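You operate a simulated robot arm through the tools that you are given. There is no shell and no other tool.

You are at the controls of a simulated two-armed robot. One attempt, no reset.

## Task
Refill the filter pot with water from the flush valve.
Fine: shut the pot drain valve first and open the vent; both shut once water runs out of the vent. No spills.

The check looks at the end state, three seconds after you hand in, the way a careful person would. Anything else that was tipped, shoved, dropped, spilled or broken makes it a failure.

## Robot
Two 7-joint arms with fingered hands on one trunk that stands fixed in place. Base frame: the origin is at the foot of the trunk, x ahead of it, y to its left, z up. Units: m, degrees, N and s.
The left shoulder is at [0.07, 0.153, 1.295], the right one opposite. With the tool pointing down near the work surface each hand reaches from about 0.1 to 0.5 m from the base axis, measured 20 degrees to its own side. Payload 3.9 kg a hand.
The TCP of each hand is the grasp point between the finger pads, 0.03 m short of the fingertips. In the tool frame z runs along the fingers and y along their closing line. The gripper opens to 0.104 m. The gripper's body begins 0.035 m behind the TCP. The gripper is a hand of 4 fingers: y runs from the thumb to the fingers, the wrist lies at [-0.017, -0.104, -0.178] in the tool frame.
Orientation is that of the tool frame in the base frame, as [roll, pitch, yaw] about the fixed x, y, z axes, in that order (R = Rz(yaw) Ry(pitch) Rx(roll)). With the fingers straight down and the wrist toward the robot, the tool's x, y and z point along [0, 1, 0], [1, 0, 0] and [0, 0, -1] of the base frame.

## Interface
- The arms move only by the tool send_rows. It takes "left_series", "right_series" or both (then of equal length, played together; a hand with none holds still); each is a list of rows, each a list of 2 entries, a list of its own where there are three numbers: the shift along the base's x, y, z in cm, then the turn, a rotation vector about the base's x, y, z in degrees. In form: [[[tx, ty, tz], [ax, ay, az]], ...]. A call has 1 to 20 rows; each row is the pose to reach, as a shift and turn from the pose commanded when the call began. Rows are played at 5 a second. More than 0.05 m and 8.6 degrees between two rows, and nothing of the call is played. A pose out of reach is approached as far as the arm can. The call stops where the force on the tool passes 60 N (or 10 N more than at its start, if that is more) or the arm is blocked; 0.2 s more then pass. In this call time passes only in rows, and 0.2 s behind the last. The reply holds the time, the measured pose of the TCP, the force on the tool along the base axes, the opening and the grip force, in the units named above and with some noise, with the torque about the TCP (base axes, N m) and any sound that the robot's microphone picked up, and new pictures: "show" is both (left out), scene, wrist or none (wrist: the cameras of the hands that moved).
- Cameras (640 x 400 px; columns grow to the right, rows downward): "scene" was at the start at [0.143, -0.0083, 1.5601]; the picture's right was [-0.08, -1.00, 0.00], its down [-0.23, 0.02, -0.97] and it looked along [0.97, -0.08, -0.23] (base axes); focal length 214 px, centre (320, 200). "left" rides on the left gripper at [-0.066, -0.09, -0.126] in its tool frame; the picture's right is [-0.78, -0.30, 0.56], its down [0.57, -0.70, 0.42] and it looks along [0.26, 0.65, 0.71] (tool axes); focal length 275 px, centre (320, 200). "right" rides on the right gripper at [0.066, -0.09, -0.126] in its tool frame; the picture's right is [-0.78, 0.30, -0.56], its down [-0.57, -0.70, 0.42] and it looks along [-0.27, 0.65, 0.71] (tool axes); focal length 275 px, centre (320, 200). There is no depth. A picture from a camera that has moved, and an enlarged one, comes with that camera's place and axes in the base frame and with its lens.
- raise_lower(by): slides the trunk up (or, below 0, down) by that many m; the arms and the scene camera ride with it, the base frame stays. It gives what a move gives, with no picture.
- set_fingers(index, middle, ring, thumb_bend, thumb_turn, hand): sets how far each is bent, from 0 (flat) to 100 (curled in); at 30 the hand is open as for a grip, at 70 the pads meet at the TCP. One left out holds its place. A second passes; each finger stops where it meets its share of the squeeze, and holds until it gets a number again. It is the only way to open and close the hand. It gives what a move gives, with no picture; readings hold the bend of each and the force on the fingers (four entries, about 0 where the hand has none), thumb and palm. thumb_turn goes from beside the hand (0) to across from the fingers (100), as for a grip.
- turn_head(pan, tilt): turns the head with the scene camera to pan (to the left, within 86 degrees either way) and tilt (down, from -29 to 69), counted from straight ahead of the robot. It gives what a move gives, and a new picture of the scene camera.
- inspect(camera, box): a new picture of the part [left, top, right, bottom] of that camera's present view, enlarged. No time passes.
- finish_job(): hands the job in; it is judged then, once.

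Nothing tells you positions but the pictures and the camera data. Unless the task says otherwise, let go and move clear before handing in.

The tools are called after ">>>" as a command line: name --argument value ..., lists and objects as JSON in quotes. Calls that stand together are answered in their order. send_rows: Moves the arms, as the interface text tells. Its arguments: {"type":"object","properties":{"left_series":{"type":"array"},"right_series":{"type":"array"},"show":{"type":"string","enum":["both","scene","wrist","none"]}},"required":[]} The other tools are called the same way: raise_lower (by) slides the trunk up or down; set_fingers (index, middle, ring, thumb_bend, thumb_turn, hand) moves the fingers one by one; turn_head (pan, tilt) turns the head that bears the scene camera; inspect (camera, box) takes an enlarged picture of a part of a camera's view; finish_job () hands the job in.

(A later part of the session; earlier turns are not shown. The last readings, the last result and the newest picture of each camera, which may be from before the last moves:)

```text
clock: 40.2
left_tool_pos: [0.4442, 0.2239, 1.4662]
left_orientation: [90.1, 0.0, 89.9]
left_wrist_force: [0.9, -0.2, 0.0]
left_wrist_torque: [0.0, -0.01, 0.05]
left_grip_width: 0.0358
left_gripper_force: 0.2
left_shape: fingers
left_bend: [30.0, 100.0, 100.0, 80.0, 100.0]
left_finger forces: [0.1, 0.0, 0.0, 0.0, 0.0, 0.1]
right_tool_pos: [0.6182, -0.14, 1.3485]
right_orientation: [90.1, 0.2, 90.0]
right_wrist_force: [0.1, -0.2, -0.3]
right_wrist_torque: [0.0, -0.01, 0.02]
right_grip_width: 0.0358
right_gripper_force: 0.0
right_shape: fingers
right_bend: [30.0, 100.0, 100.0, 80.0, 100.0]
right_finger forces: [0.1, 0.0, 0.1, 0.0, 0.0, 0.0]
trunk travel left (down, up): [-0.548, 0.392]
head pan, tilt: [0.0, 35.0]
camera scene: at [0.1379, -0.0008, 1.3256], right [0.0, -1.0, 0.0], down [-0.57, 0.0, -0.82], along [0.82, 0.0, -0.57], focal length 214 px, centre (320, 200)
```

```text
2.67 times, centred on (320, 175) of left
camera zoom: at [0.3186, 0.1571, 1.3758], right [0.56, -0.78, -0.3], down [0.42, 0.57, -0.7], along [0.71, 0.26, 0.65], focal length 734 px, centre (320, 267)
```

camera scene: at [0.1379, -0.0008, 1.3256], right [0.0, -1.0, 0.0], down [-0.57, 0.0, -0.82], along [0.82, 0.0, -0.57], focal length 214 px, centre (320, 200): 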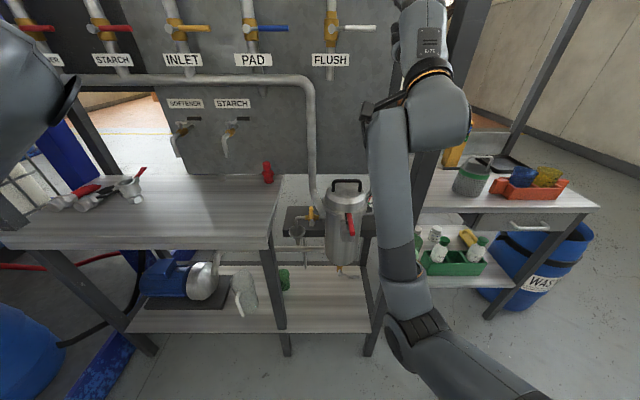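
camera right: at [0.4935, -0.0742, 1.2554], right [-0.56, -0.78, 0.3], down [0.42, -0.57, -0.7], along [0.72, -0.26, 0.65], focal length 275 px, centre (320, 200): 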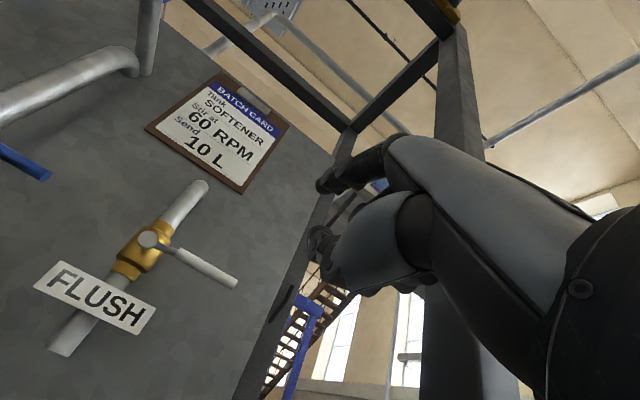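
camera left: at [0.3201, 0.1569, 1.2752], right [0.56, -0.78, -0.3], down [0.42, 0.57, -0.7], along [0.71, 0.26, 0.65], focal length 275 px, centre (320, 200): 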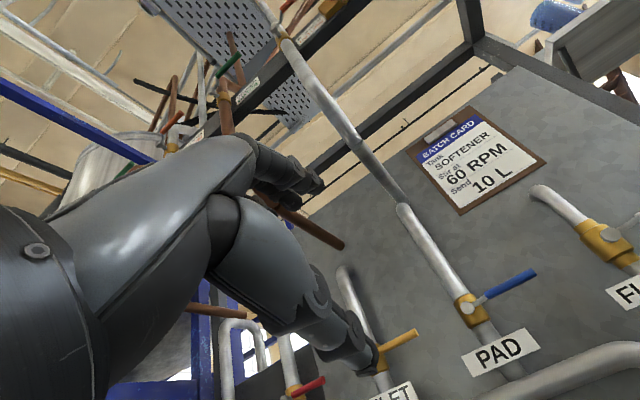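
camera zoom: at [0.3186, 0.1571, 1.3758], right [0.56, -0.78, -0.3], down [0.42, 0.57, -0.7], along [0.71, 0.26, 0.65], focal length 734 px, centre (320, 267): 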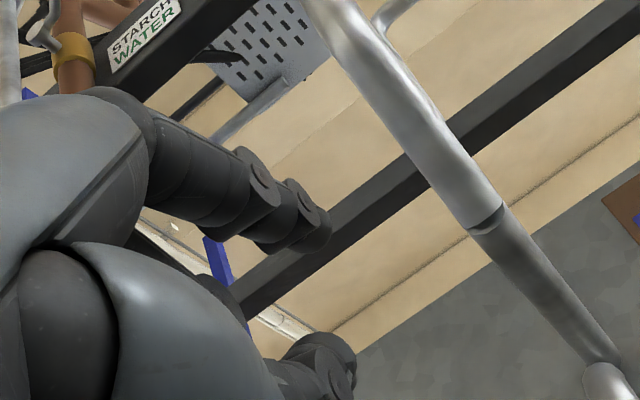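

>>> send_rows --left_series '[[[4.5, 0, 0], [0, 0, 0]], [[9, -1, -1], [0, 0, 0]], [[12, -2, -4.5], [0, 0, 0]], [[13, -3.5, -9], [0, 0, 0]], [[13, -5, -13.5], [0, 0, 0]], [[13, -6.5, -18], [0, 0, 0]], [[13, -8, -22.5], [0, 0, 0]], [[13, -9.5, -27], [0, 0, 0]], [[13, -11, -31.5], [0, 0, 0]], [[13, -12.5, -36], [0, 0, 0]], [[13, -14, -40.5], [0, 0, 0]], [[13, -15.5, -45], [0, 0, 0]], [[13, -17, -49.5], [0, 0, 0]], [[12.5, -18.5, -54], [0, 0, 0]], [[12, -19.3, -58.5], [0, 0, 0]]]' --show "both"

>>> inspect --camera "scene" --box '[256, 170, 384, 250]'

>>> inspect --camera "left" --box '[200, 100, 440, 250]'

```text
clock: 43.4
left_tool_pos: [0.5642, 0.0302, 0.8789]
left_orientation: [90.1, -0.1, 89.9]
left_wrist_force: [0.6, 0.6, -0.2]
left_wrist_torque: [-0.01, -0.02, 0.04]
left_grip_width: 0.0357
left_gripper_force: 0.2
left_shape: fingers
left_bend: [30.0, 100.0, 100.0, 80.0, 100.0]
left_finger forces: [0.0, 0.1, 0.0, 0.0, 0.1, 0.0]
left hand out of reach, approached as far as the arm can: row 9, 10
right_tool_pos: [0.6183, -0.14, 1.3467]
right_orientation: [90.1, 0.1, 90.1]
right_wrist_force: [0.4, -0.6, 0.5]
right_wrist_torque: [0.02, 0.02, 0.03]
right_grip_width: 0.0356
right_gripper_force: 0.0
right_shape: fingers
right_bend: [30.0, 100.0, 100.0, 80.0, 100.0]
right_finger forces: [0.0, 0.1, 0.0, 0.1, 0.0, 0.0]
trunk travel left (down, up): [-0.548, 0.392]
head pan, tilt: [0.0, 35.0]
camera scene: at [0.1383, -0.0015, 1.3255], right [0.0, -1.0, 0.0], down [-0.57, 0.0, -0.82], along [0.82, 0.0, -0.57], focal length 214 px, centre (320, 200)
camera left: at [0.4386, -0.0358, 0.7895], right [0.56, -0.78, -0.3], down [0.42, 0.57, -0.7], along [0.71, 0.26, 0.65], focal length 275 px, centre (320, 200)
```

scene: 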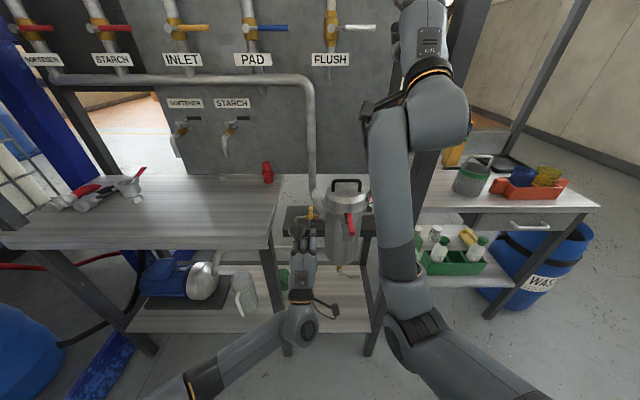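
left: 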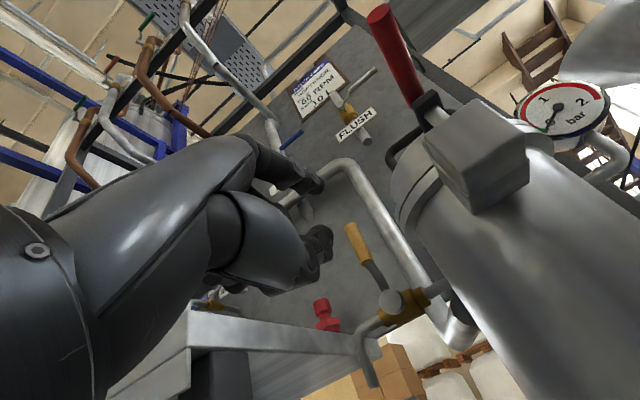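

```text
5.00 times, centred on (320, 210) of scene
camera zoom: at [0.1383, -0.0015, 1.3255], right [0.0, -1.0, 0.0], down [-0.57, 0.0, -0.82], along [0.82, 0.0, -0.57], focal length 1072 px, centre (320, 150)
```

zoom: 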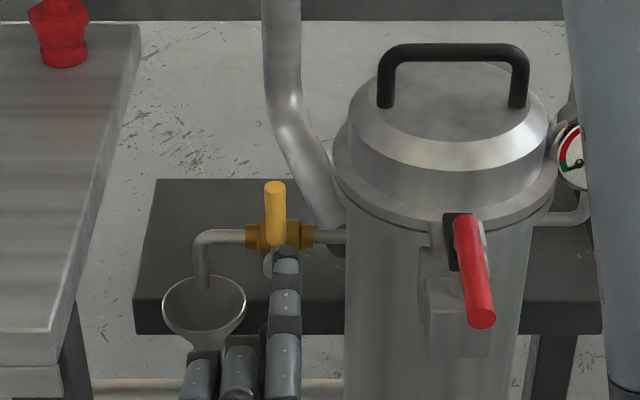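

```text
2.67 times, centred on (320, 175) of left
camera zoom: at [0.4386, -0.0358, 0.7895], right [0.56, -0.78, -0.3], down [0.42, 0.57, -0.7], along [0.71, 0.26, 0.65], focal length 734 px, centre (320, 267)
```

zoom: 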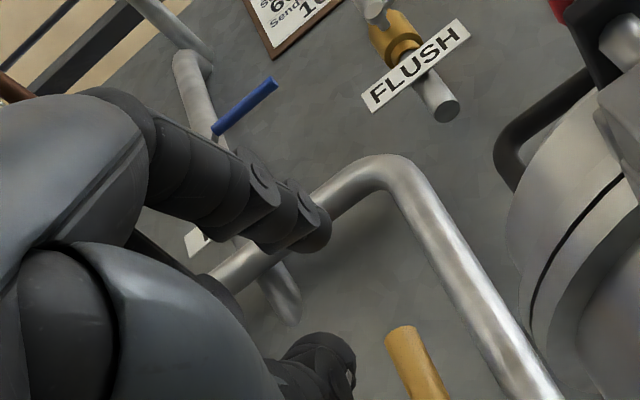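

The left index sits just in front of the vent lever, but the thumb would bump the lever's base. I'll tuck it further and look.

>>> set_fingers --hand "left" --thumb_bend 100

>>> inspect --camera "left" --box '[200, 100, 440, 250]'

>>> inspect --camera "scene" --box '[256, 190, 384, 270]'

```text
clock: 44.4
left_tool_pos: [0.5637, 0.0301, 0.8791]
left_orientation: [90.1, 0.0, 89.9]
left_wrist_force: [-0.3, 0.1, -0.2]
left_wrist_torque: [0.0, 0.01, -0.03]
left_grip_width: 0.0265
left_gripper_force: 0.0
left_shape: fingers
left_bend: [30.0, 100.0, 100.0, 98.0, 100.0]
left_finger forces: [0.1, 0.0, 0.0, 0.1, 0.1, 0.1]
right_tool_pos: [0.6176, -0.1407, 1.3473]
right_orientation: [90.1, 0.1, 90.0]
right_wrist_force: [0.5, 0.2, -0.1]
right_wrist_torque: [-0.01, 0.02, -0.03]
right_grip_width: 0.0359
right_gripper_force: 0.1
right_shape: fingers
right_bend: [30.0, 100.0, 100.0, 80.0, 100.0]
right_finger forces: [0.0, 0.1, 0.0, 0.1, 0.0, 0.0]
trunk travel left (down, up): [-0.548, 0.392]
head pan, tilt: [0.0, 35.0]
```

```text
2.67 times, centred on (320, 175) of left
camera zoom: at [0.4384, -0.0355, 0.7901], right [0.56, -0.78, -0.3], down [0.42, 0.57, -0.7], along [0.72, 0.26, 0.65], focal length 734 px, centre (320, 267)
```

zoom: 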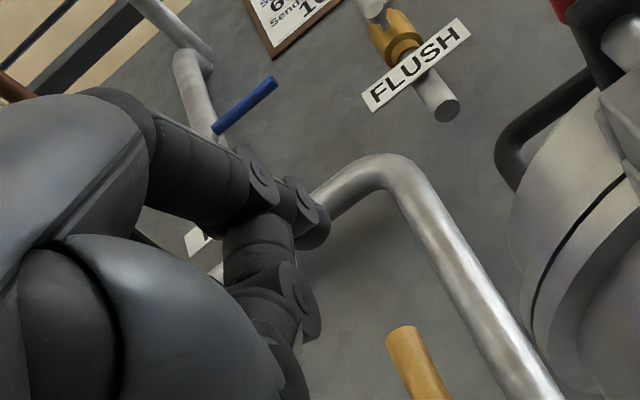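

```text
5.00 times, centred on (320, 230) of scene
camera zoom: at [0.138, -0.001, 1.3255], right [0.0, -1.0, 0.0], down [-0.57, 0.0, -0.82], along [0.82, 0.0, -0.57], focal length 1072 px, centre (320, 50)
```

zoom: 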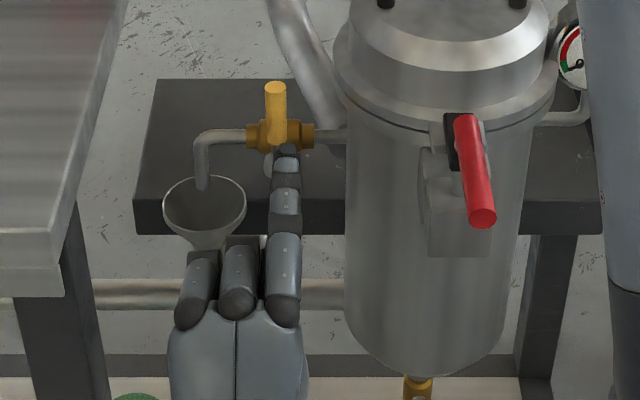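

>>> set_fingers --hand "left" --thumb_bend 30 --thumb_turn 0

>>> inspect --camera "left" --box '[120, 60, 520, 310]'

>>> inspect --camera "scene" --box '[256, 190, 384, 270]'

```text
clock: 45.4
left_tool_pos: [0.5649, 0.0316, 0.8791]
left_orientation: [90.0, 0.0, 90.0]
left_wrist_force: [-0.6, 0.5, -0.6]
left_wrist_torque: [0.01, 0.01, 0.03]
left_grip_width: 0.139
left_gripper_force: 0.1
left_shape: fingers
left_bend: [30.0, 100.0, 100.0, 30.0, 0.0]
left_finger forces: [0.0, 0.0, 0.0, 0.0, 0.0, 0.0]
right_tool_pos: [0.6183, -0.1403, 1.3481]
right_orientation: [90.0, 0.1, 90.0]
right_wrist_force: [0.7, 0.1, -0.6]
right_wrist_torque: [0.01, 0.0, -0.04]
right_grip_width: 0.0359
right_gripper_force: 0.1
right_shape: fingers
right_bend: [30.0, 100.0, 100.0, 80.0, 100.0]
right_finger forces: [0.0, 0.1, 0.1, 0.0, 0.0, 0.0]
trunk travel left (down, up): [-0.548, 0.392]
head pan, tilt: [0.0, 35.0]
```

```text
1.60 times, centred on (320, 185) of left
camera zoom: at [0.4384, -0.0355, 0.7901], right [0.56, -0.78, -0.3], down [0.42, 0.57, -0.7], along [0.72, 0.26, 0.65], focal length 440 px, centre (320, 224)
```

zoom: 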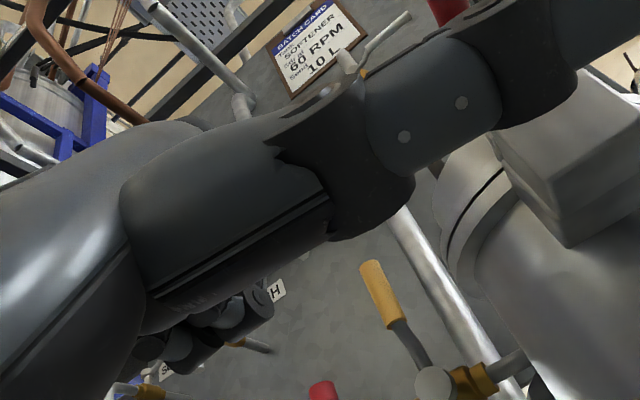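

```text
5.00 times, centred on (320, 230) of scene
camera zoom: at [0.138, -0.0009, 1.3255], right [0.0, -1.0, 0.0], down [-0.57, 0.0, -0.82], along [0.82, 0.0, -0.57], focal length 1072 px, centre (320, 50)
```

zoom: 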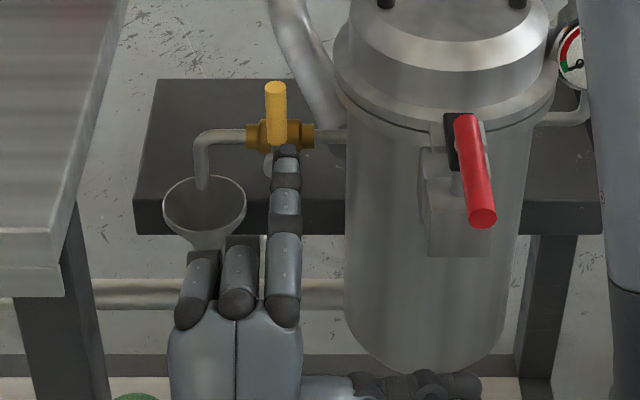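

>>> set_fingers --hand "left" --thumb_bend 0 --thumb_turn 100

>>> inspect --camera "left" --box '[120, 60, 520, 310]'

>>> inspect --camera "scene" --box '[256, 190, 384, 270]'

```text
clock: 46.4
left_tool_pos: [0.5646, 0.0305, 0.8797]
left_orientation: [90.1, 0.0, 90.0]
left_wrist_force: [0.2, 0.1, 0.7]
left_wrist_torque: [-0.01, 0.0, 0.0]
left_grip_width: 0.1228
left_gripper_force: 0.0
left_shape: fingers
left_bend: [30.0, 100.0, 100.0, 0.0, 94.0]
left_finger forces: [0.0, 0.0, 0.1, 0.0, 0.0, 0.0]
right_tool_pos: [0.618, -0.1399, 1.3479]
right_orientation: [90.1, 0.2, 90.1]
right_wrist_force: [0.1, -0.1, -0.5]
right_wrist_torque: [-0.03, 0.0, -0.03]
right_grip_width: 0.0358
right_gripper_force: 0.0
right_shape: fingers
right_bend: [30.0, 100.0, 100.0, 80.0, 100.0]
right_finger forces: [0.0, 0.0, 0.1, 0.0, 0.0, 0.0]
trunk travel left (down, up): [-0.548, 0.392]
head pan, tilt: [0.0, 35.0]
```

```text
1.60 times, centred on (320, 185) of left
camera zoom: at [0.4384, -0.0355, 0.7901], right [0.56, -0.78, -0.3], down [0.42, 0.57, -0.7], along [0.72, 0.26, 0.65], focal length 440 px, centre (320, 224)
```

zoom: 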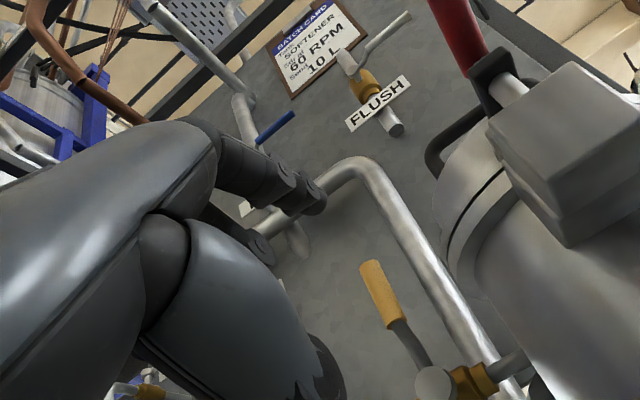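

```text
5.00 times, centred on (320, 230) of scene
camera zoom: at [0.138, -0.0009, 1.3255], right [0.0, -1.0, 0.0], down [-0.57, 0.0, -0.82], along [0.82, 0.0, -0.57], focal length 1072 px, centre (320, 50)
```

zoom: 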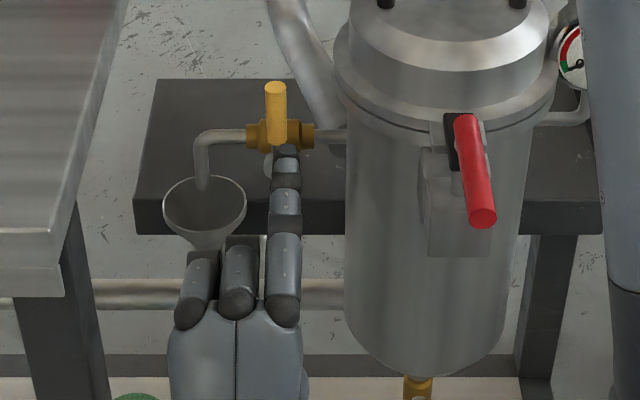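

Thumb straight-down clears the lever. Next I'll shift the finger into line with the gap between the lever and the pot rim, then ease it forward.

>>> send_rows --left_series '[[[0, -0.7, -0.3], [0, 0, 0]], [[0.5, -1.35, -0.5], [0, 0, 0]], [[2.5, -1.35, -0.5], [0, 0, 0]], [[4.5, -1.35, -0.5], [0, 0, 0]]]' --show "none"

>>> inspect --camera "scene" --box '[272, 185, 368, 245]'

>>> inspect --camera "left" --box '[200, 80, 520, 280]'

```text
clock: 47.4
left_tool_pos: [0.6109, 0.0162, 0.8748]
left_orientation: [90.1, 0.0, 89.9]
left_wrist_force: [0.8, 1.1, 0.0]
left_wrist_torque: [-0.01, 0.02, -0.04]
left_grip_width: 0.1228
left_gripper_force: 0.1
left_shape: fingers
left_bend: [30.0, 100.0, 100.0, 0.0, 94.0]
left_finger forces: [0.1, 0.1, 0.0, 0.0, 0.0, 0.0]
right_tool_pos: [0.6179, -0.1417, 1.3476]
right_orientation: [90.1, 0.1, 90.1]
right_wrist_force: [0.1, 0.8, -0.5]
right_wrist_torque: [-0.01, 0.0, -0.01]
right_grip_width: 0.0359
right_gripper_force: 0.0
right_shape: fingers
right_bend: [30.0, 100.0, 100.0, 80.0, 100.0]
right_finger forces: [0.0, 0.0, 0.0, 0.1, 0.0, 0.0]
trunk travel left (down, up): [-0.548, 0.392]
head pan, tilt: [0.0, 35.0]
```

```text
6.67 times, centred on (320, 215) of scene
camera zoom: at [0.1384, -0.0012, 1.3254], right [0.0, -1.0, 0.0], down [-0.57, 0.0, -0.82], along [0.82, 0.0, -0.57], focal length 1430 px, centre (320, 100)
```

zoom: 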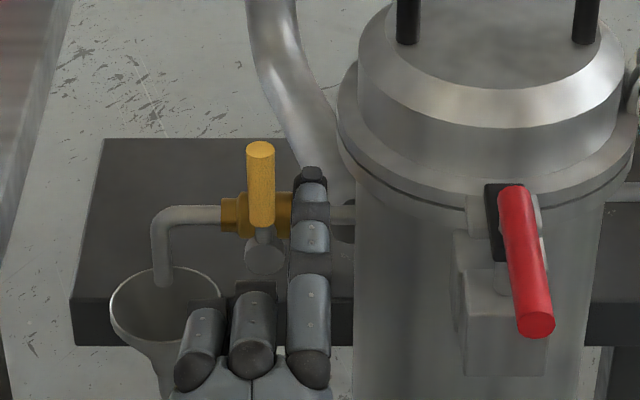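

```text
2.00 times, centred on (360, 180) of left
camera zoom: at [0.4841, -0.0498, 0.7852], right [0.56, -0.78, -0.3], down [0.42, 0.57, -0.7], along [0.72, 0.26, 0.65], focal length 551 px, centre (240, 240)
```

zoom: 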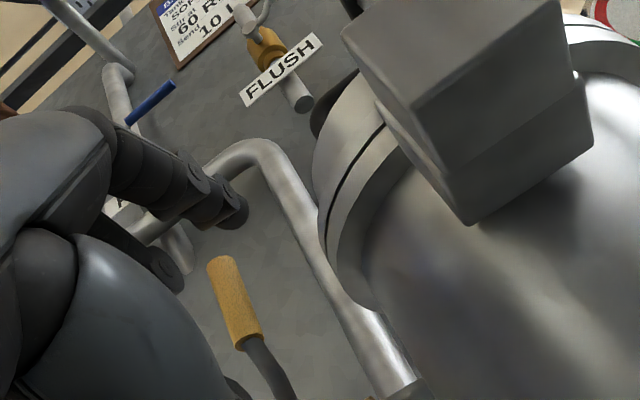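

>>> send_rows --left_series '[[[1.2, 0, 0], [0, 0, 0]], [[2.4, 0, 0], [0, 0, 0]], [[3.4, 0, 0], [0, 0, 0]]]' --show "none"

>>> inspect --camera "scene" --box '[272, 185, 368, 245]'

>>> inspect --camera "left" --box '[200, 80, 520, 280]'

```text
clock: 48.2
left_tool_pos: [0.6429, 0.0152, 0.8744]
left_orientation: [90.2, 0.0, 90.0]
left_wrist_force: [-0.4, 0.3, -0.9]
left_wrist_torque: [0.02, 0.01, 0.0]
left_grip_width: 0.1228
left_gripper_force: 0.0
left_shape: fingers
left_bend: [30.0, 100.0, 100.0, 0.0, 94.0]
left_finger forces: [0.0, 0.1, 0.1, 0.0, 0.0, 0.1]
right_tool_pos: [0.6184, -0.1395, 1.3478]
right_orientation: [90.1, 0.1, 90.1]
right_wrist_force: [0.0, 0.3, -0.1]
right_wrist_torque: [0.0, 0.03, 0.01]
right_grip_width: 0.0357
right_gripper_force: 0.1
right_shape: fingers
right_bend: [30.0, 100.0, 100.0, 80.0, 100.0]
right_finger forces: [0.0, 0.0, 0.0, 0.0, 0.0, 0.0]
trunk travel left (down, up): [-0.548, 0.392]
head pan, tilt: [0.0, 35.0]
```

```text
6.67 times, centred on (320, 215) of scene
camera zoom: at [0.1383, -0.001, 1.3254], right [0.0, -1.0, 0.0], down [-0.57, 0.0, -0.82], along [0.82, 0.0, -0.57], focal length 1430 px, centre (320, 100)
```

zoom: 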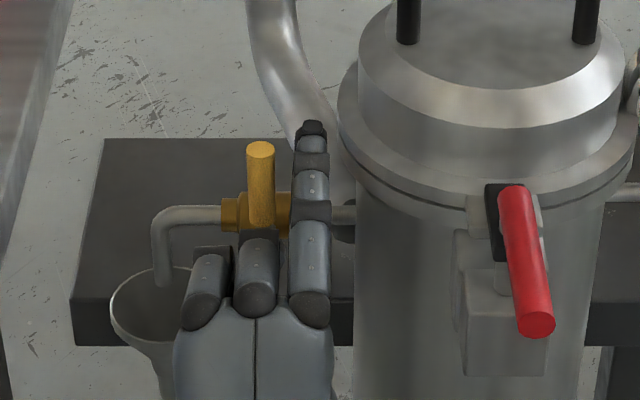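

```text
2.00 times, centred on (360, 180) of left
camera zoom: at [0.518, -0.0499, 0.7858], right [0.56, -0.78, -0.3], down [0.42, 0.57, -0.7], along [0.72, 0.26, 0.65], focal length 551 px, centre (240, 240)
```

zoom: 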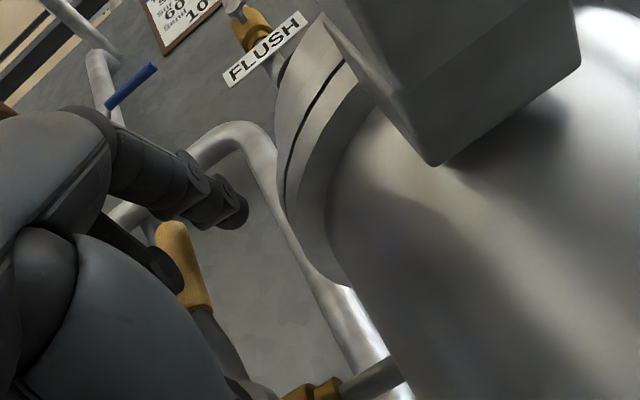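

The finger is in the gap right of the vent lever. I'll push it gently left and watch for force.

>>> send_rows --left_series '[[[0, 0.5, -0.4], [0, 0, 0]], [[0, 1.1, -0.35], [0, 0, 0]], [[0, 1.7, -0.3], [0, 0, 0]], [[0, 2.3, -0.3], [0, 0, 0]], [[0, 2.8, -0.3], [0, 0, 0]]]' --show "none"

>>> inspect --camera "scene" --box '[272, 185, 368, 245]'

>>> inspect --camera "left" --box '[200, 80, 520, 280]'

```text
clock: 49.4
left_tool_pos: [0.6437, 0.0441, 0.8723]
left_orientation: [90.2, -0.1, 89.9]
left_wrist_force: [-0.3, -1.9, -0.9]
left_wrist_torque: [0.09, 0.01, -0.06]
left_grip_width: 0.1225
left_gripper_force: 0.5
left_shape: fingers
left_bend: [30.0, 100.0, 100.0, 0.0, 94.0]
left_finger forces: [1.3, 0.0, 0.1, 0.0, 0.0, 0.0]
right_tool_pos: [0.6181, -0.1407, 1.3486]
right_orientation: [90.1, 0.2, 90.1]
right_wrist_force: [-0.2, -0.4, 0.0]
right_wrist_torque: [0.02, 0.04, -0.03]
right_grip_width: 0.0358
right_gripper_force: 0.1
right_shape: fingers
right_bend: [30.0, 100.0, 100.0, 80.0, 100.0]
right_finger forces: [0.1, 0.0, 0.0, 0.0, 0.0, 0.0]
trunk travel left (down, up): [-0.548, 0.392]
head pan, tilt: [0.0, 35.0]
```

```text
6.67 times, centred on (320, 215) of scene
camera zoom: at [0.138, -0.0011, 1.3255], right [0.0, -1.0, 0.0], down [-0.57, 0.0, -0.82], along [0.82, 0.0, -0.57], focal length 1430 px, centre (320, 100)
```

zoom: 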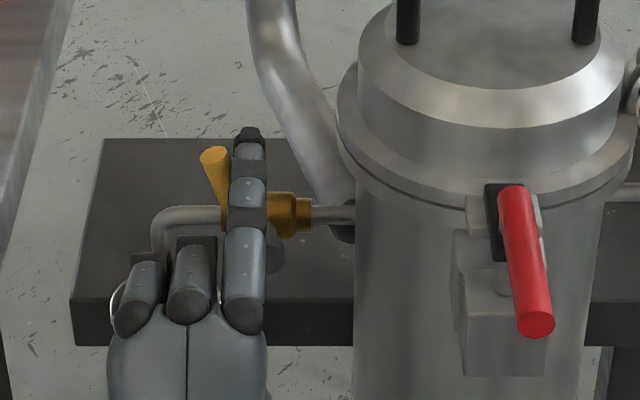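

```text
2.00 times, centred on (360, 180) of left
camera zoom: at [0.5174, -0.0216, 0.7825], right [0.56, -0.78, -0.3], down [0.42, 0.57, -0.7], along [0.72, 0.26, 0.65], focal length 551 px, centre (240, 240)
```

zoom: 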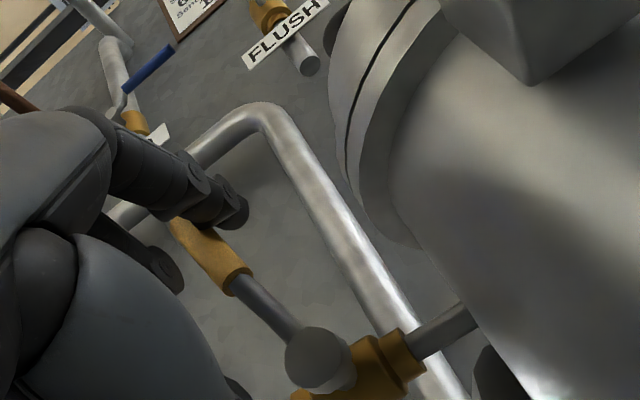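

The vent lever is turning left as hoped. I'll carry on to horizontal.

>>> send_rows --left_series '[[[0, 0.5, -0.1], [0, 0, 0]], [[0, 1.05, -0.2], [0, 0, 0]], [[0, 1.6, -0.4], [0, 0, 0]], [[0, 2.1, -0.6], [0, 0, 0]], [[0, 2.6, -0.85], [0, 0, 0]], [[0, 3.0, -1.1], [0, 0, 0]], [[0, 3.45, -1.45], [0, 0, 0]], [[0, 3.83, -1.8], [0, 0, 0]], [[0, 4.2, -2.2], [0, 0, 0]], [[0, 4.53, -2.65], [0, 0, 0]], [[0, 4.8, -3.1], [0, 0, 0]], [[0, 5.07, -3.6], [0, 0, 0]]]' --show "none"

>>> inspect --camera "scene" --box '[256, 185, 352, 245]'

>>> inspect --camera "left" --box '[160, 80, 480, 280]'

```text
clock: 52.0
left_tool_pos: [0.6431, 0.0959, 0.8353]
left_orientation: [90.1, 0.0, 90.1]
left_wrist_force: [-0.5, -0.3, 0.5]
left_wrist_torque: [0.01, -0.01, -0.01]
left_grip_width: 0.1233
left_gripper_force: 0.5
left_shape: fingers
left_bend: [30.0, 100.0, 100.0, 0.0, 94.0]
left_finger forces: [1.1, 0.1, 0.0, 0.1, 0.0, 0.0]
right_tool_pos: [0.6181, -0.1405, 1.3475]
right_orientation: [90.1, 0.1, 90.1]
right_wrist_force: [-0.4, 0.0, -0.5]
right_wrist_torque: [0.01, -0.01, 0.0]
right_grip_width: 0.0359
right_gripper_force: 0.0
right_shape: fingers
right_bend: [30.0, 100.0, 100.0, 80.0, 100.0]
right_finger forces: [0.1, 0.1, 0.0, 0.1, 0.0, 0.1]
trunk travel left (down, up): [-0.548, 0.392]
head pan, tilt: [0.0, 35.0]
```

```text
6.67 times, centred on (304, 215) of scene
camera zoom: at [0.1378, -0.001, 1.3255], right [0.0, -1.0, 0.0], down [-0.57, 0.0, -0.82], along [0.82, 0.0, -0.57], focal length 1430 px, centre (427, 100)
```

zoom: 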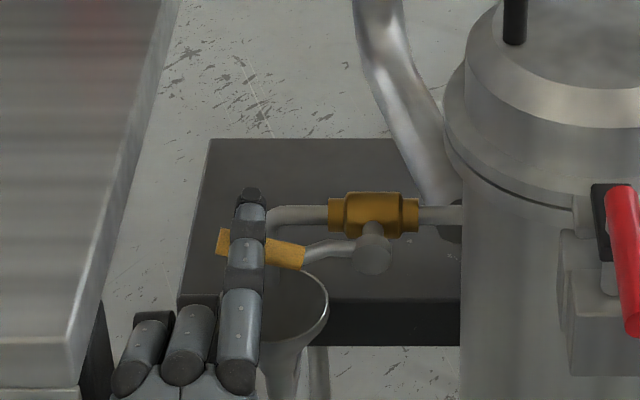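

```text
2.00 times, centred on (320, 180) of left
camera zoom: at [0.5172, 0.0294, 0.7465], right [0.56, -0.78, -0.3], down [0.42, 0.57, -0.7], along [0.71, 0.26, 0.65], focal length 551 px, centre (320, 240)
```

zoom: 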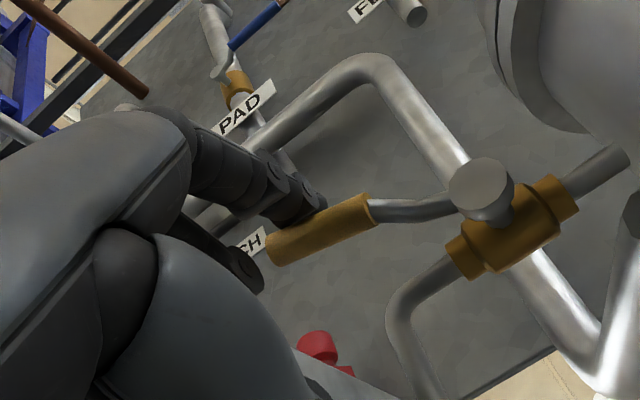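

>>> send_rows --left_series '[[[0, 0.15, -0.5], [0, 0, 0]], [[0, 0.3, -1.0], [0, 0, 0]]]' --show "none"

>>> inspect --camera "scene" --box '[256, 185, 352, 245]'

>>> inspect --camera "left" --box '[160, 80, 480, 280]'

```text
clock: 52.6
left_tool_pos: [0.644, 0.0972, 0.8251]
left_orientation: [90.1, 0.0, 89.9]
left_wrist_force: [-1.1, -0.2, -1.0]
left_wrist_torque: [0.01, -0.05, -0.02]
left_grip_width: 0.1237
left_gripper_force: 0.4
left_shape: fingers
left_bend: [29.0, 100.0, 100.0, 0.0, 94.0]
left_finger forces: [1.4, 0.1, 0.1, 0.0, 0.0, 0.0]
right_tool_pos: [0.618, -0.1396, 1.3482]
right_orientation: [90.0, 0.0, 90.2]
right_wrist_force: [-0.7, -0.1, 0.5]
right_wrist_torque: [-0.02, 0.01, -0.01]
right_grip_width: 0.0357
right_gripper_force: 0.1
right_shape: fingers
right_bend: [30.0, 100.0, 100.0, 80.0, 100.0]
right_finger forces: [0.0, 0.0, 0.1, 0.0, 0.0, 0.1]
trunk travel left (down, up): [-0.548, 0.392]
head pan, tilt: [0.0, 35.0]
```

```text
6.67 times, centred on (304, 215) of scene
camera zoom: at [0.1377, -0.0011, 1.3255], right [0.0, -1.0, 0.0], down [-0.57, 0.0, -0.82], along [0.82, 0.0, -0.57], focal length 1430 px, centre (427, 100)
```

zoom: 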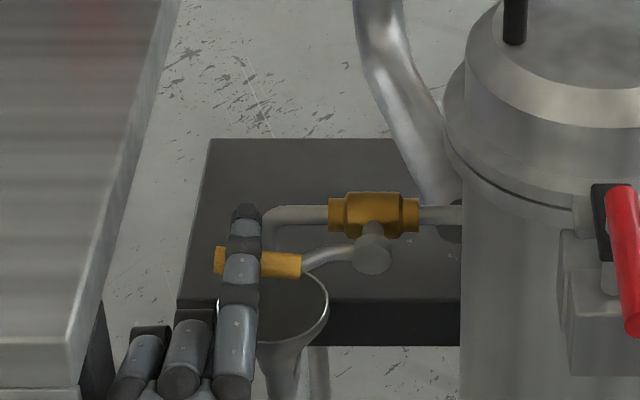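

```text
2.00 times, centred on (320, 180) of left
camera zoom: at [0.5174, 0.0322, 0.7367], right [0.56, -0.78, -0.3], down [0.42, 0.57, -0.7], along [0.71, 0.26, 0.65], focal length 551 px, centre (320, 240)
```

zoom: 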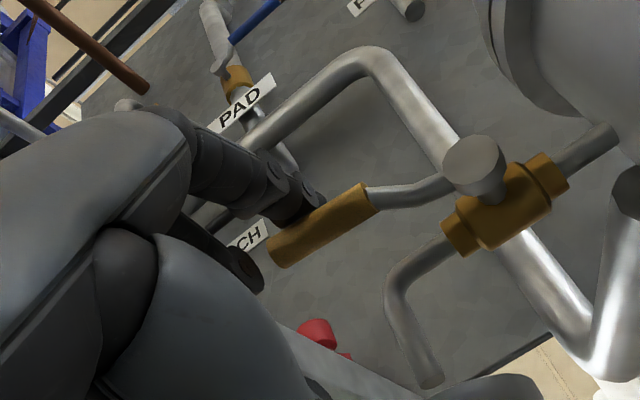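

>>> send_rows --left_series '[[[0, 0, -0.4], [0, 0, 0]], [[0, 0, -0.8], [0, 0, 0]]]' --show "none"

>>> inspect --camera "scene" --box '[256, 185, 352, 245]'

>>> inspect --camera "left" --box '[160, 80, 480, 280]'

```text
clock: 53.2
left_tool_pos: [0.6434, 0.0988, 0.8171]
left_orientation: [90.1, 0.1, 90.0]
left_wrist_force: [-1.4, 1.5, 2.3]
left_wrist_torque: [-0.08, -0.1, 0.05]
left_grip_width: 0.124
left_gripper_force: 0.5
left_shape: fingers
left_bend: [29.0, 100.0, 100.0, 0.0, 94.0]
left_finger forces: [1.9, 0.0, 0.0, 0.0, 0.1, 0.0]
right_tool_pos: [0.6166, -0.1386, 1.3467]
right_orientation: [90.1, 0.2, 90.2]
right_wrist_force: [-0.6, 0.7, -0.7]
right_wrist_torque: [0.02, 0.0, 0.0]
right_grip_width: 0.0357
right_gripper_force: 0.0
right_shape: fingers
right_bend: [30.0, 100.0, 100.0, 80.0, 100.0]
right_finger forces: [0.0, 0.1, 0.1, 0.0, 0.0, 0.0]
trunk travel left (down, up): [-0.548, 0.392]
head pan, tilt: [0.0, 35.0]
```

```text
6.67 times, centred on (304, 215) of scene
camera zoom: at [0.1376, -0.0007, 1.3256], right [0.0, -1.0, 0.0], down [-0.57, 0.0, -0.82], along [0.82, 0.0, -0.57], focal length 1430 px, centre (427, 100)
```

zoom: 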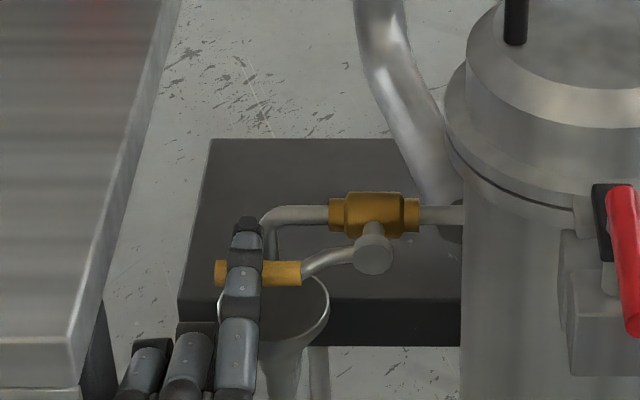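

```text
2.00 times, centred on (320, 180) of left
camera zoom: at [0.5173, 0.0323, 0.7287], right [0.56, -0.78, -0.3], down [0.42, 0.57, -0.7], along [0.71, 0.27, 0.65], focal length 551 px, centre (320, 240)
```

zoom: 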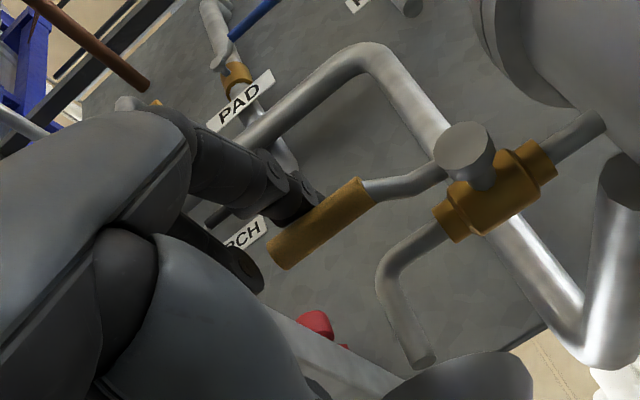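

>>> send_rows --left_series '[[[0, 0, -0.3], [0, 0, 0]], [[0, 0, -0.5], [0, 0, 0]]]' --show "none"

>>> inspect --camera "scene" --box '[256, 185, 352, 245]'

>>> inspect --camera "left" --box '[0, 0, 640, 400]'

```text
clock: 53.8
left_tool_pos: [0.6426, 0.0985, 0.8131]
left_orientation: [90.0, -0.1, 89.8]
left_wrist_force: [-0.5, 1.4, 6.1]
left_wrist_torque: [-0.2, -0.04, 0.02]
left_grip_width: 0.1268
left_gripper_force: 2.7
left_shape: fingers
left_bend: [27.0, 100.0, 100.0, 0.0, 94.0]
left_finger forces: [5.1, 0.0, 0.0, 0.1, 0.0, 0.0]
right_tool_pos: [0.617, -0.1396, 1.3478]
right_orientation: [90.0, 0.1, 90.1]
right_wrist_force: [0.6, 0.3, -0.6]
right_wrist_torque: [-0.02, 0.03, 0.0]
right_grip_width: 0.0359
right_gripper_force: 0.0
right_shape: fingers
right_bend: [30.0, 100.0, 100.0, 80.0, 100.0]
right_finger forces: [0.1, 0.0, 0.0, 0.0, 0.0, 0.0]
trunk travel left (down, up): [-0.548, 0.392]
head pan, tilt: [0.0, 35.0]
```

```text
6.67 times, centred on (304, 215) of scene
camera zoom: at [0.1369, -0.0007, 1.3257], right [0.0, -1.0, 0.0], down [-0.57, 0.0, -0.82], along [0.82, 0.0, -0.57], focal length 1430 px, centre (427, 100)
```

zoom: 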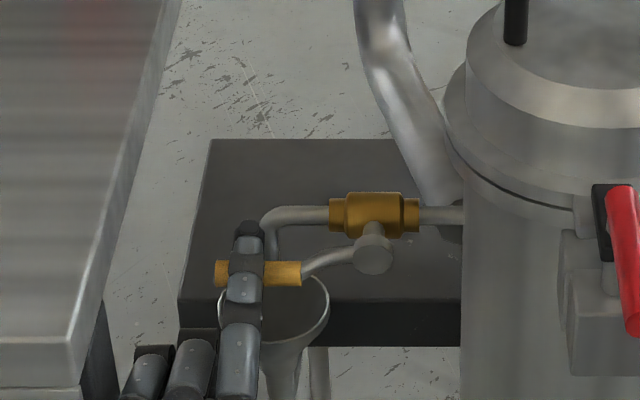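

```text
1.00 times, centred on (320, 200) of left (not enlarged: the box is as wide or as high as the picture)
camera zoom: at [0.5174, 0.032, 0.7244], right [0.56, -0.78, -0.3], down [0.42, 0.57, -0.7], along [0.71, 0.27, 0.65], focal length 275 px, centre (320, 200)
```

zoom: 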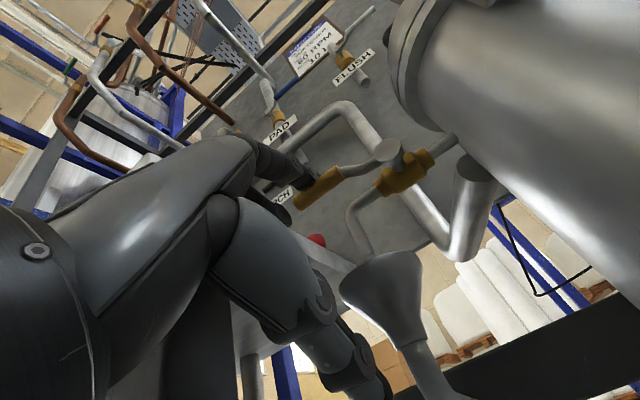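

The vent is fully open on its stop. I'll slip the left finger out and underneath the lever, ready to shut it later.

>>> send_rows --left_series '[[[0, 0, 0.6], [0, 0, 0]], [[-2.5, 0, 0.6], [0, 0, 0]], [[-4.8, 0, 0.3], [0, 0, 0]], [[-4.8, 0, -2], [0, 0, 0]], [[-4.8, 0, -4.3], [0, 0, 0]], [[-2.5, 0, -4.3], [0, 0, 0]], [[0, 0, -4.3], [0, 0, 0]]]' --show "none"

>>> inspect --camera "scene" --box '[256, 185, 352, 245]'

>>> inspect --camera "left" --box '[160, 80, 480, 280]'

```text
clock: 55.4
left_tool_pos: [0.6425, 0.0983, 0.7694]
left_orientation: [90.2, 0.0, 89.8]
left_wrist_force: [-0.6, -0.3, -0.3]
left_wrist_torque: [0.02, -0.02, 0.0]
left_grip_width: 0.1226
left_gripper_force: 0.1
left_shape: fingers
left_bend: [30.0, 100.0, 100.0, 0.0, 94.0]
left_finger forces: [0.1, 0.0, 0.1, 0.1, 0.0, 0.1]
right_tool_pos: [0.6183, -0.1399, 1.3462]
right_orientation: [90.1, 0.1, 90.1]
right_wrist_force: [-0.4, -0.4, 0.4]
right_wrist_torque: [0.03, 0.05, 0.02]
right_grip_width: 0.036
right_gripper_force: 0.1
right_shape: fingers
right_bend: [30.0, 100.0, 100.0, 80.0, 100.0]
right_finger forces: [0.0, 0.0, 0.1, 0.0, 0.0, 0.0]
trunk travel left (down, up): [-0.548, 0.392]
head pan, tilt: [0.0, 35.0]
```

```text
6.67 times, centred on (304, 215) of scene
camera zoom: at [0.1385, -0.0014, 1.3254], right [0.0, -1.0, 0.0], down [-0.57, 0.0, -0.82], along [0.82, 0.0, -0.57], focal length 1430 px, centre (427, 100)
```

zoom: 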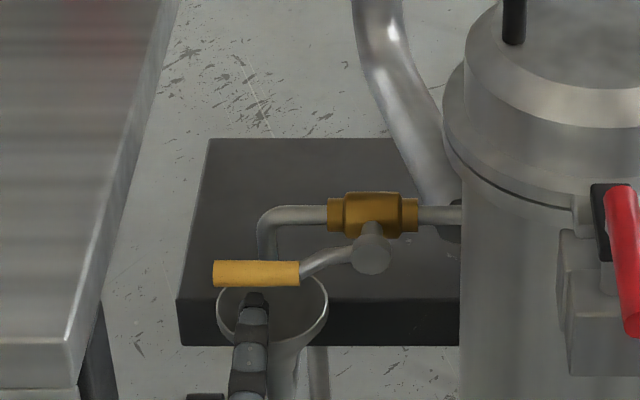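

```text
2.00 times, centred on (320, 180) of left
camera zoom: at [0.5174, 0.0321, 0.6803], right [0.56, -0.78, -0.3], down [0.42, 0.57, -0.7], along [0.72, 0.26, 0.65], focal length 551 px, centre (320, 240)
```

zoom: 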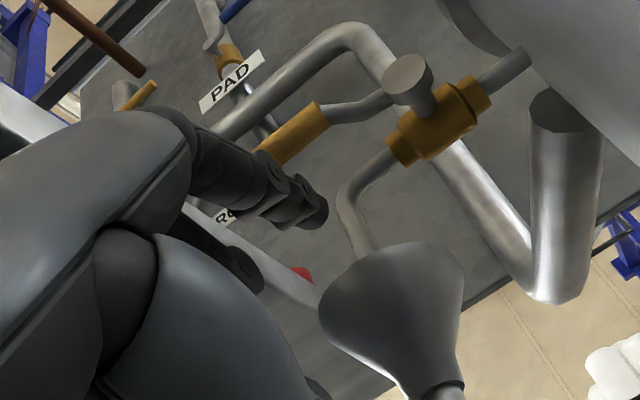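

The left finger waits under the vent lever. Now the right hand: thumb out of the way, then advance the index above the flush lever.

>>> set_fingers --hand "right" --thumb_bend 0

>>> send_rows --right_series '[[[4, 0.3, 0], [0, 0, 0]], [[8, 0.6, 0], [0, 0, 0]], [[12, 0.8, 0], [0, 0, 0]], [[15, 0.8, 0], [0, 0, 0]]]' --show "wrist"

>>> turn_head --pan -5 --tilt 10

>>> inspect --camera "scene" --box '[256, 80, 384, 160]'

```text
clock: 56.4
left_tool_pos: [0.6435, 0.0975, 0.7712]
left_orientation: [90.1, 0.0, 89.9]
left_wrist_force: [-0.5, 0.2, -0.1]
left_wrist_torque: [0.0, -0.01, 0.05]
left_grip_width: 0.1228
left_gripper_force: 0.0
left_shape: fingers
left_bend: [30.0, 100.0, 100.0, 0.0, 94.0]
left_finger forces: [0.0, 0.1, 0.1, 0.0, 0.0, 0.0]
right_tool_pos: [0.6178, -0.1406, 1.3483]
right_orientation: [90.1, 0.2, 90.2]
right_wrist_force: [0.6, -0.4, 0.6]
right_wrist_torque: [-0.02, 0.01, -0.03]
right_grip_width: 0.1226
right_gripper_force: 0.1
right_shape: fingers
right_bend: [30.0, 100.0, 100.0, 0.0, 95.0]
right_finger forces: [0.1, 0.0, 0.1, 0.0, 0.1, 0.0]
trunk travel left (down, up): [-0.548, 0.392]
head pan, tilt: [0.0, 35.0]
```

```text
clock: 57.4
left_tool_pos: [0.6432, 0.0986, 0.7689]
left_orientation: [90.1, 0.0, 90.0]
left_wrist_force: [0.6, -1.3, 0.3]
left_wrist_torque: [0.01, 0.02, 0.02]
left_grip_width: 0.123
left_gripper_force: 0.1
left_shape: fingers
left_bend: [30.0, 100.0, 100.0, 0.0, 94.0]
left_finger forces: [0.1, 0.0, 0.1, 0.0, 0.1, 0.0]
right_tool_pos: [0.77, -0.1317, 1.3465]
right_orientation: [90.2, 0.2, 90.1]
right_wrist_force: [0.3, -0.1, 0.2]
right_wrist_torque: [-0.01, -0.04, -0.01]
right_grip_width: 0.1225
right_gripper_force: 0.1
right_shape: fingers
right_bend: [30.0, 100.0, 100.0, 0.0, 95.0]
right_finger forces: [0.0, 0.0, 0.0, 0.0, 0.1, 0.0]
trunk travel left (down, up): [-0.548, 0.392]
head pan, tilt: [0.0, 35.0]
camera right: at [0.6435, -0.0664, 1.255], right [-0.56, -0.78, 0.3], down [0.42, -0.57, -0.7], along [0.72, -0.26, 0.65], focal length 275 px, centre (320, 200)
```

right: 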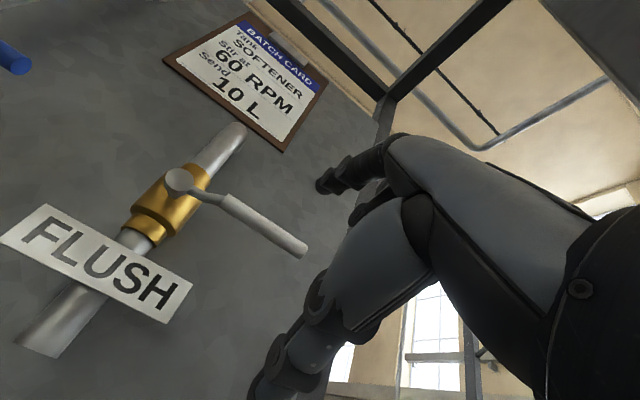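

```text
clock: 58.3
left_tool_pos: [0.6428, 0.0995, 0.7693]
left_orientation: [90.1, 0.0, 90.0]
left_wrist_force: [0.6, -0.4, -0.1]
left_wrist_torque: [-0.02, 0.01, 0.0]
left_grip_width: 0.1227
left_gripper_force: 0.1
left_shape: fingers
left_bend: [30.0, 100.0, 100.0, 0.0, 94.0]
left_finger forces: [0.0, 0.1, 0.0, 0.0, 0.0, 0.0]
right_tool_pos: [0.7695, -0.1317, 1.3484]
right_orientation: [90.1, 0.1, 90.0]
right_wrist_force: [0.5, -0.2, 0.4]
right_wrist_torque: [-0.01, 0.0, -0.02]
right_grip_width: 0.1226
right_gripper_force: 0.1
right_shape: fingers
right_bend: [30.0, 100.0, 100.0, 0.0, 95.0]
right_finger forces: [0.0, 0.0, 0.0, 0.1, 0.0, 0.0]
trunk travel left (down, up): [-0.548, 0.392]
head pan, tilt: [-5.0, 10.0]
camera scene: at [0.1427, -0.009, 1.3655], right [-0.09, -1.0, 0.0], down [-0.17, 0.02, -0.98], along [0.98, -0.09, -0.17], focal length 214 px, centre (320, 200)
```

scene: 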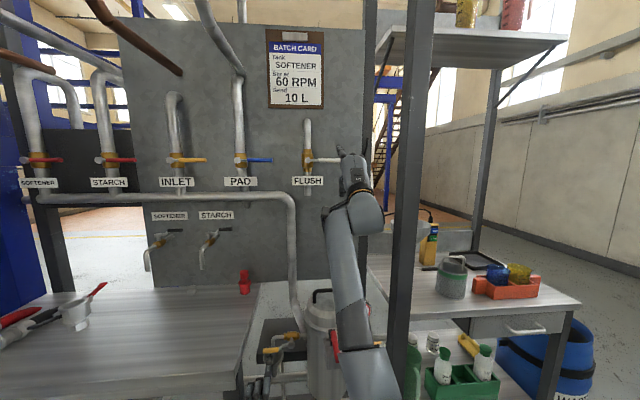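

```text
5.00 times, centred on (320, 120) of scene
camera zoom: at [0.1427, -0.009, 1.3655], right [-0.09, -1.0, 0.0], down [-0.17, 0.02, -0.98], along [0.98, -0.09, -0.17], focal length 1072 px, centre (320, 600)
```

zoom: 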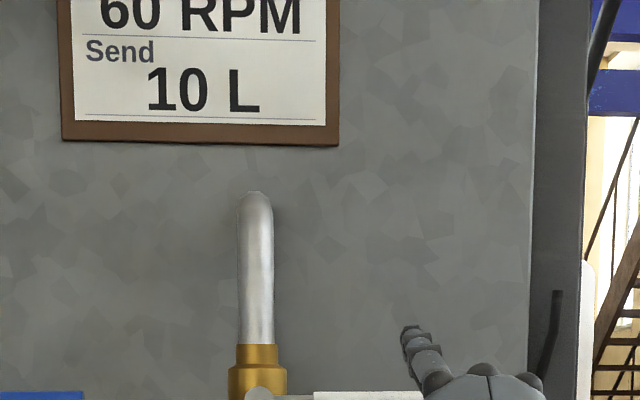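

>>> inspect --camera "scene" --box '[280, 125, 408, 205]'

>>> inspect --camera "right" --box '[160, 100, 400, 250]'

>>> inspect --camera "scene" --box '[240, 300, 400, 400]'

```text
5.00 times, centred on (344, 165) of scene
camera zoom: at [0.1427, -0.009, 1.3655], right [-0.09, -1.0, 0.0], down [-0.17, 0.02, -0.98], along [0.98, -0.09, -0.17], focal length 1072 px, centre (200, 375)
```

zoom: 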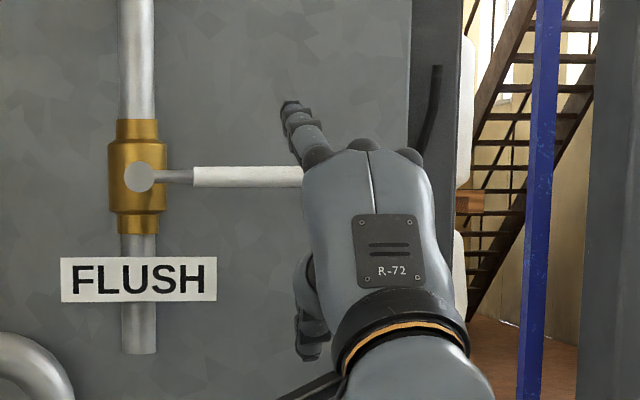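

```text
2.67 times, centred on (280, 175) of right
camera zoom: at [0.6426, -0.0669, 1.2555], right [-0.56, -0.78, 0.3], down [0.42, -0.57, -0.7], along [0.71, -0.26, 0.65], focal length 734 px, centre (427, 267)
```

zoom: 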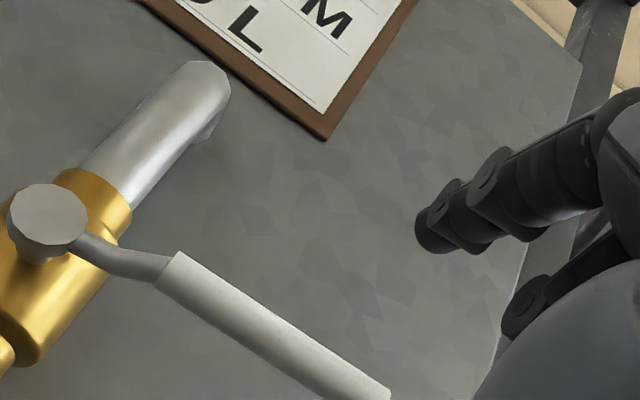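

```text
4.00 times, centred on (320, 350) of scene
camera zoom: at [0.1427, -0.009, 1.3655], right [-0.09, -1.0, 0.0], down [-0.17, 0.02, -0.98], along [0.98, -0.09, -0.17], focal length 858 px, centre (320, -400)
```

zoom: 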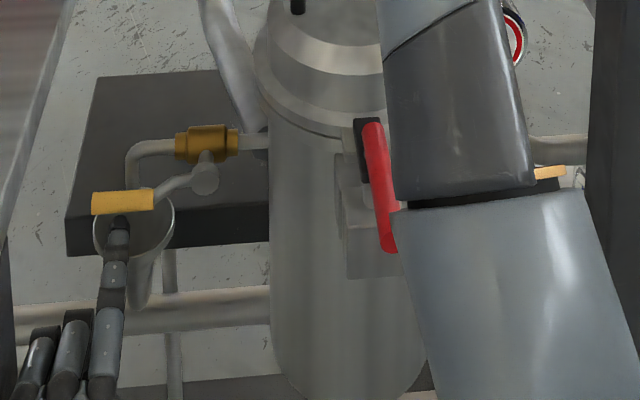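

>>> send_rows --right_series '[[[2.5, 0.4, 0], [0, 0, 0]], [[5, 0.7, 0], [0, 0, 0]]]' --show "none"

>>> inspect --camera "scene" --box '[280, 125, 408, 205]'

>>> inspect --camera "right" --box '[160, 100, 400, 250]'

```text
clock: 58.9
left_tool_pos: [0.6429, 0.0978, 0.7705]
left_orientation: [90.1, 0.0, 89.9]
left_wrist_force: [0.1, 0.3, 0.1]
left_wrist_torque: [-0.01, 0.0, -0.02]
left_grip_width: 0.1228
left_gripper_force: 0.1
left_shape: fingers
left_bend: [30.0, 100.0, 100.0, 0.0, 94.0]
left_finger forces: [0.0, 0.0, 0.0, 0.1, 0.0, 0.0]
right_tool_pos: [0.818, -0.1254, 1.3481]
right_orientation: [90.1, 0.2, 90.0]
right_wrist_force: [0.6, -0.8, 0.3]
right_wrist_torque: [0.01, -0.04, 0.03]
right_grip_width: 0.1226
right_gripper_force: 0.1
right_shape: fingers
right_bend: [30.0, 100.0, 100.0, 0.0, 95.0]
right_finger forces: [0.1, 0.0, 0.0, 0.0, 0.0, 0.0]
trunk travel left (down, up): [-0.548, 0.392]
head pan, tilt: [-5.0, 10.0]
```

```text
5.00 times, centred on (344, 165) of scene
camera zoom: at [0.1428, -0.0088, 1.3655], right [-0.09, -1.0, 0.0], down [-0.17, 0.01, -0.98], along [0.98, -0.09, -0.17], focal length 1072 px, centre (200, 375)
```

zoom: 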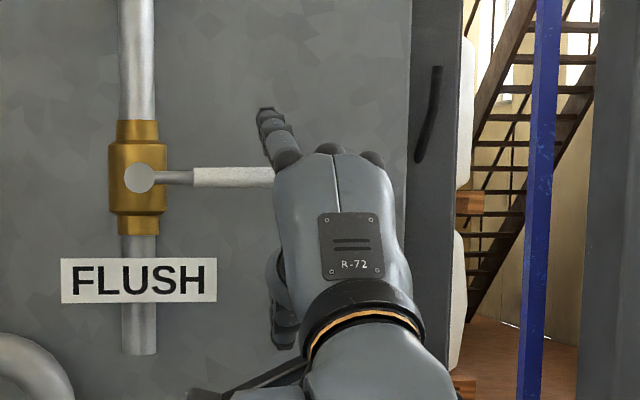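

```text
2.67 times, centred on (280, 175) of right
camera zoom: at [0.6921, -0.0595, 1.2556], right [-0.56, -0.78, 0.3], down [0.42, -0.57, -0.7], along [0.72, -0.26, 0.65], focal length 734 px, centre (427, 267)
```

zoom: 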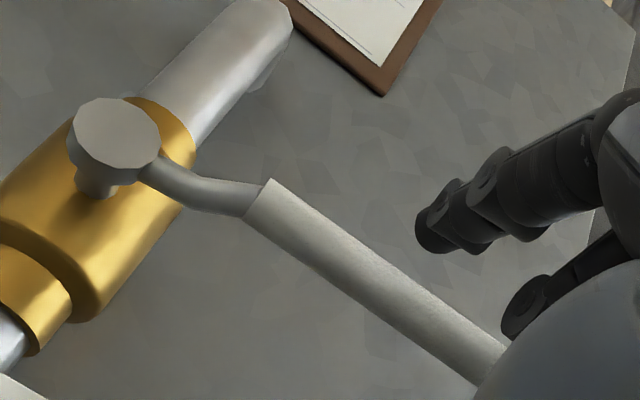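

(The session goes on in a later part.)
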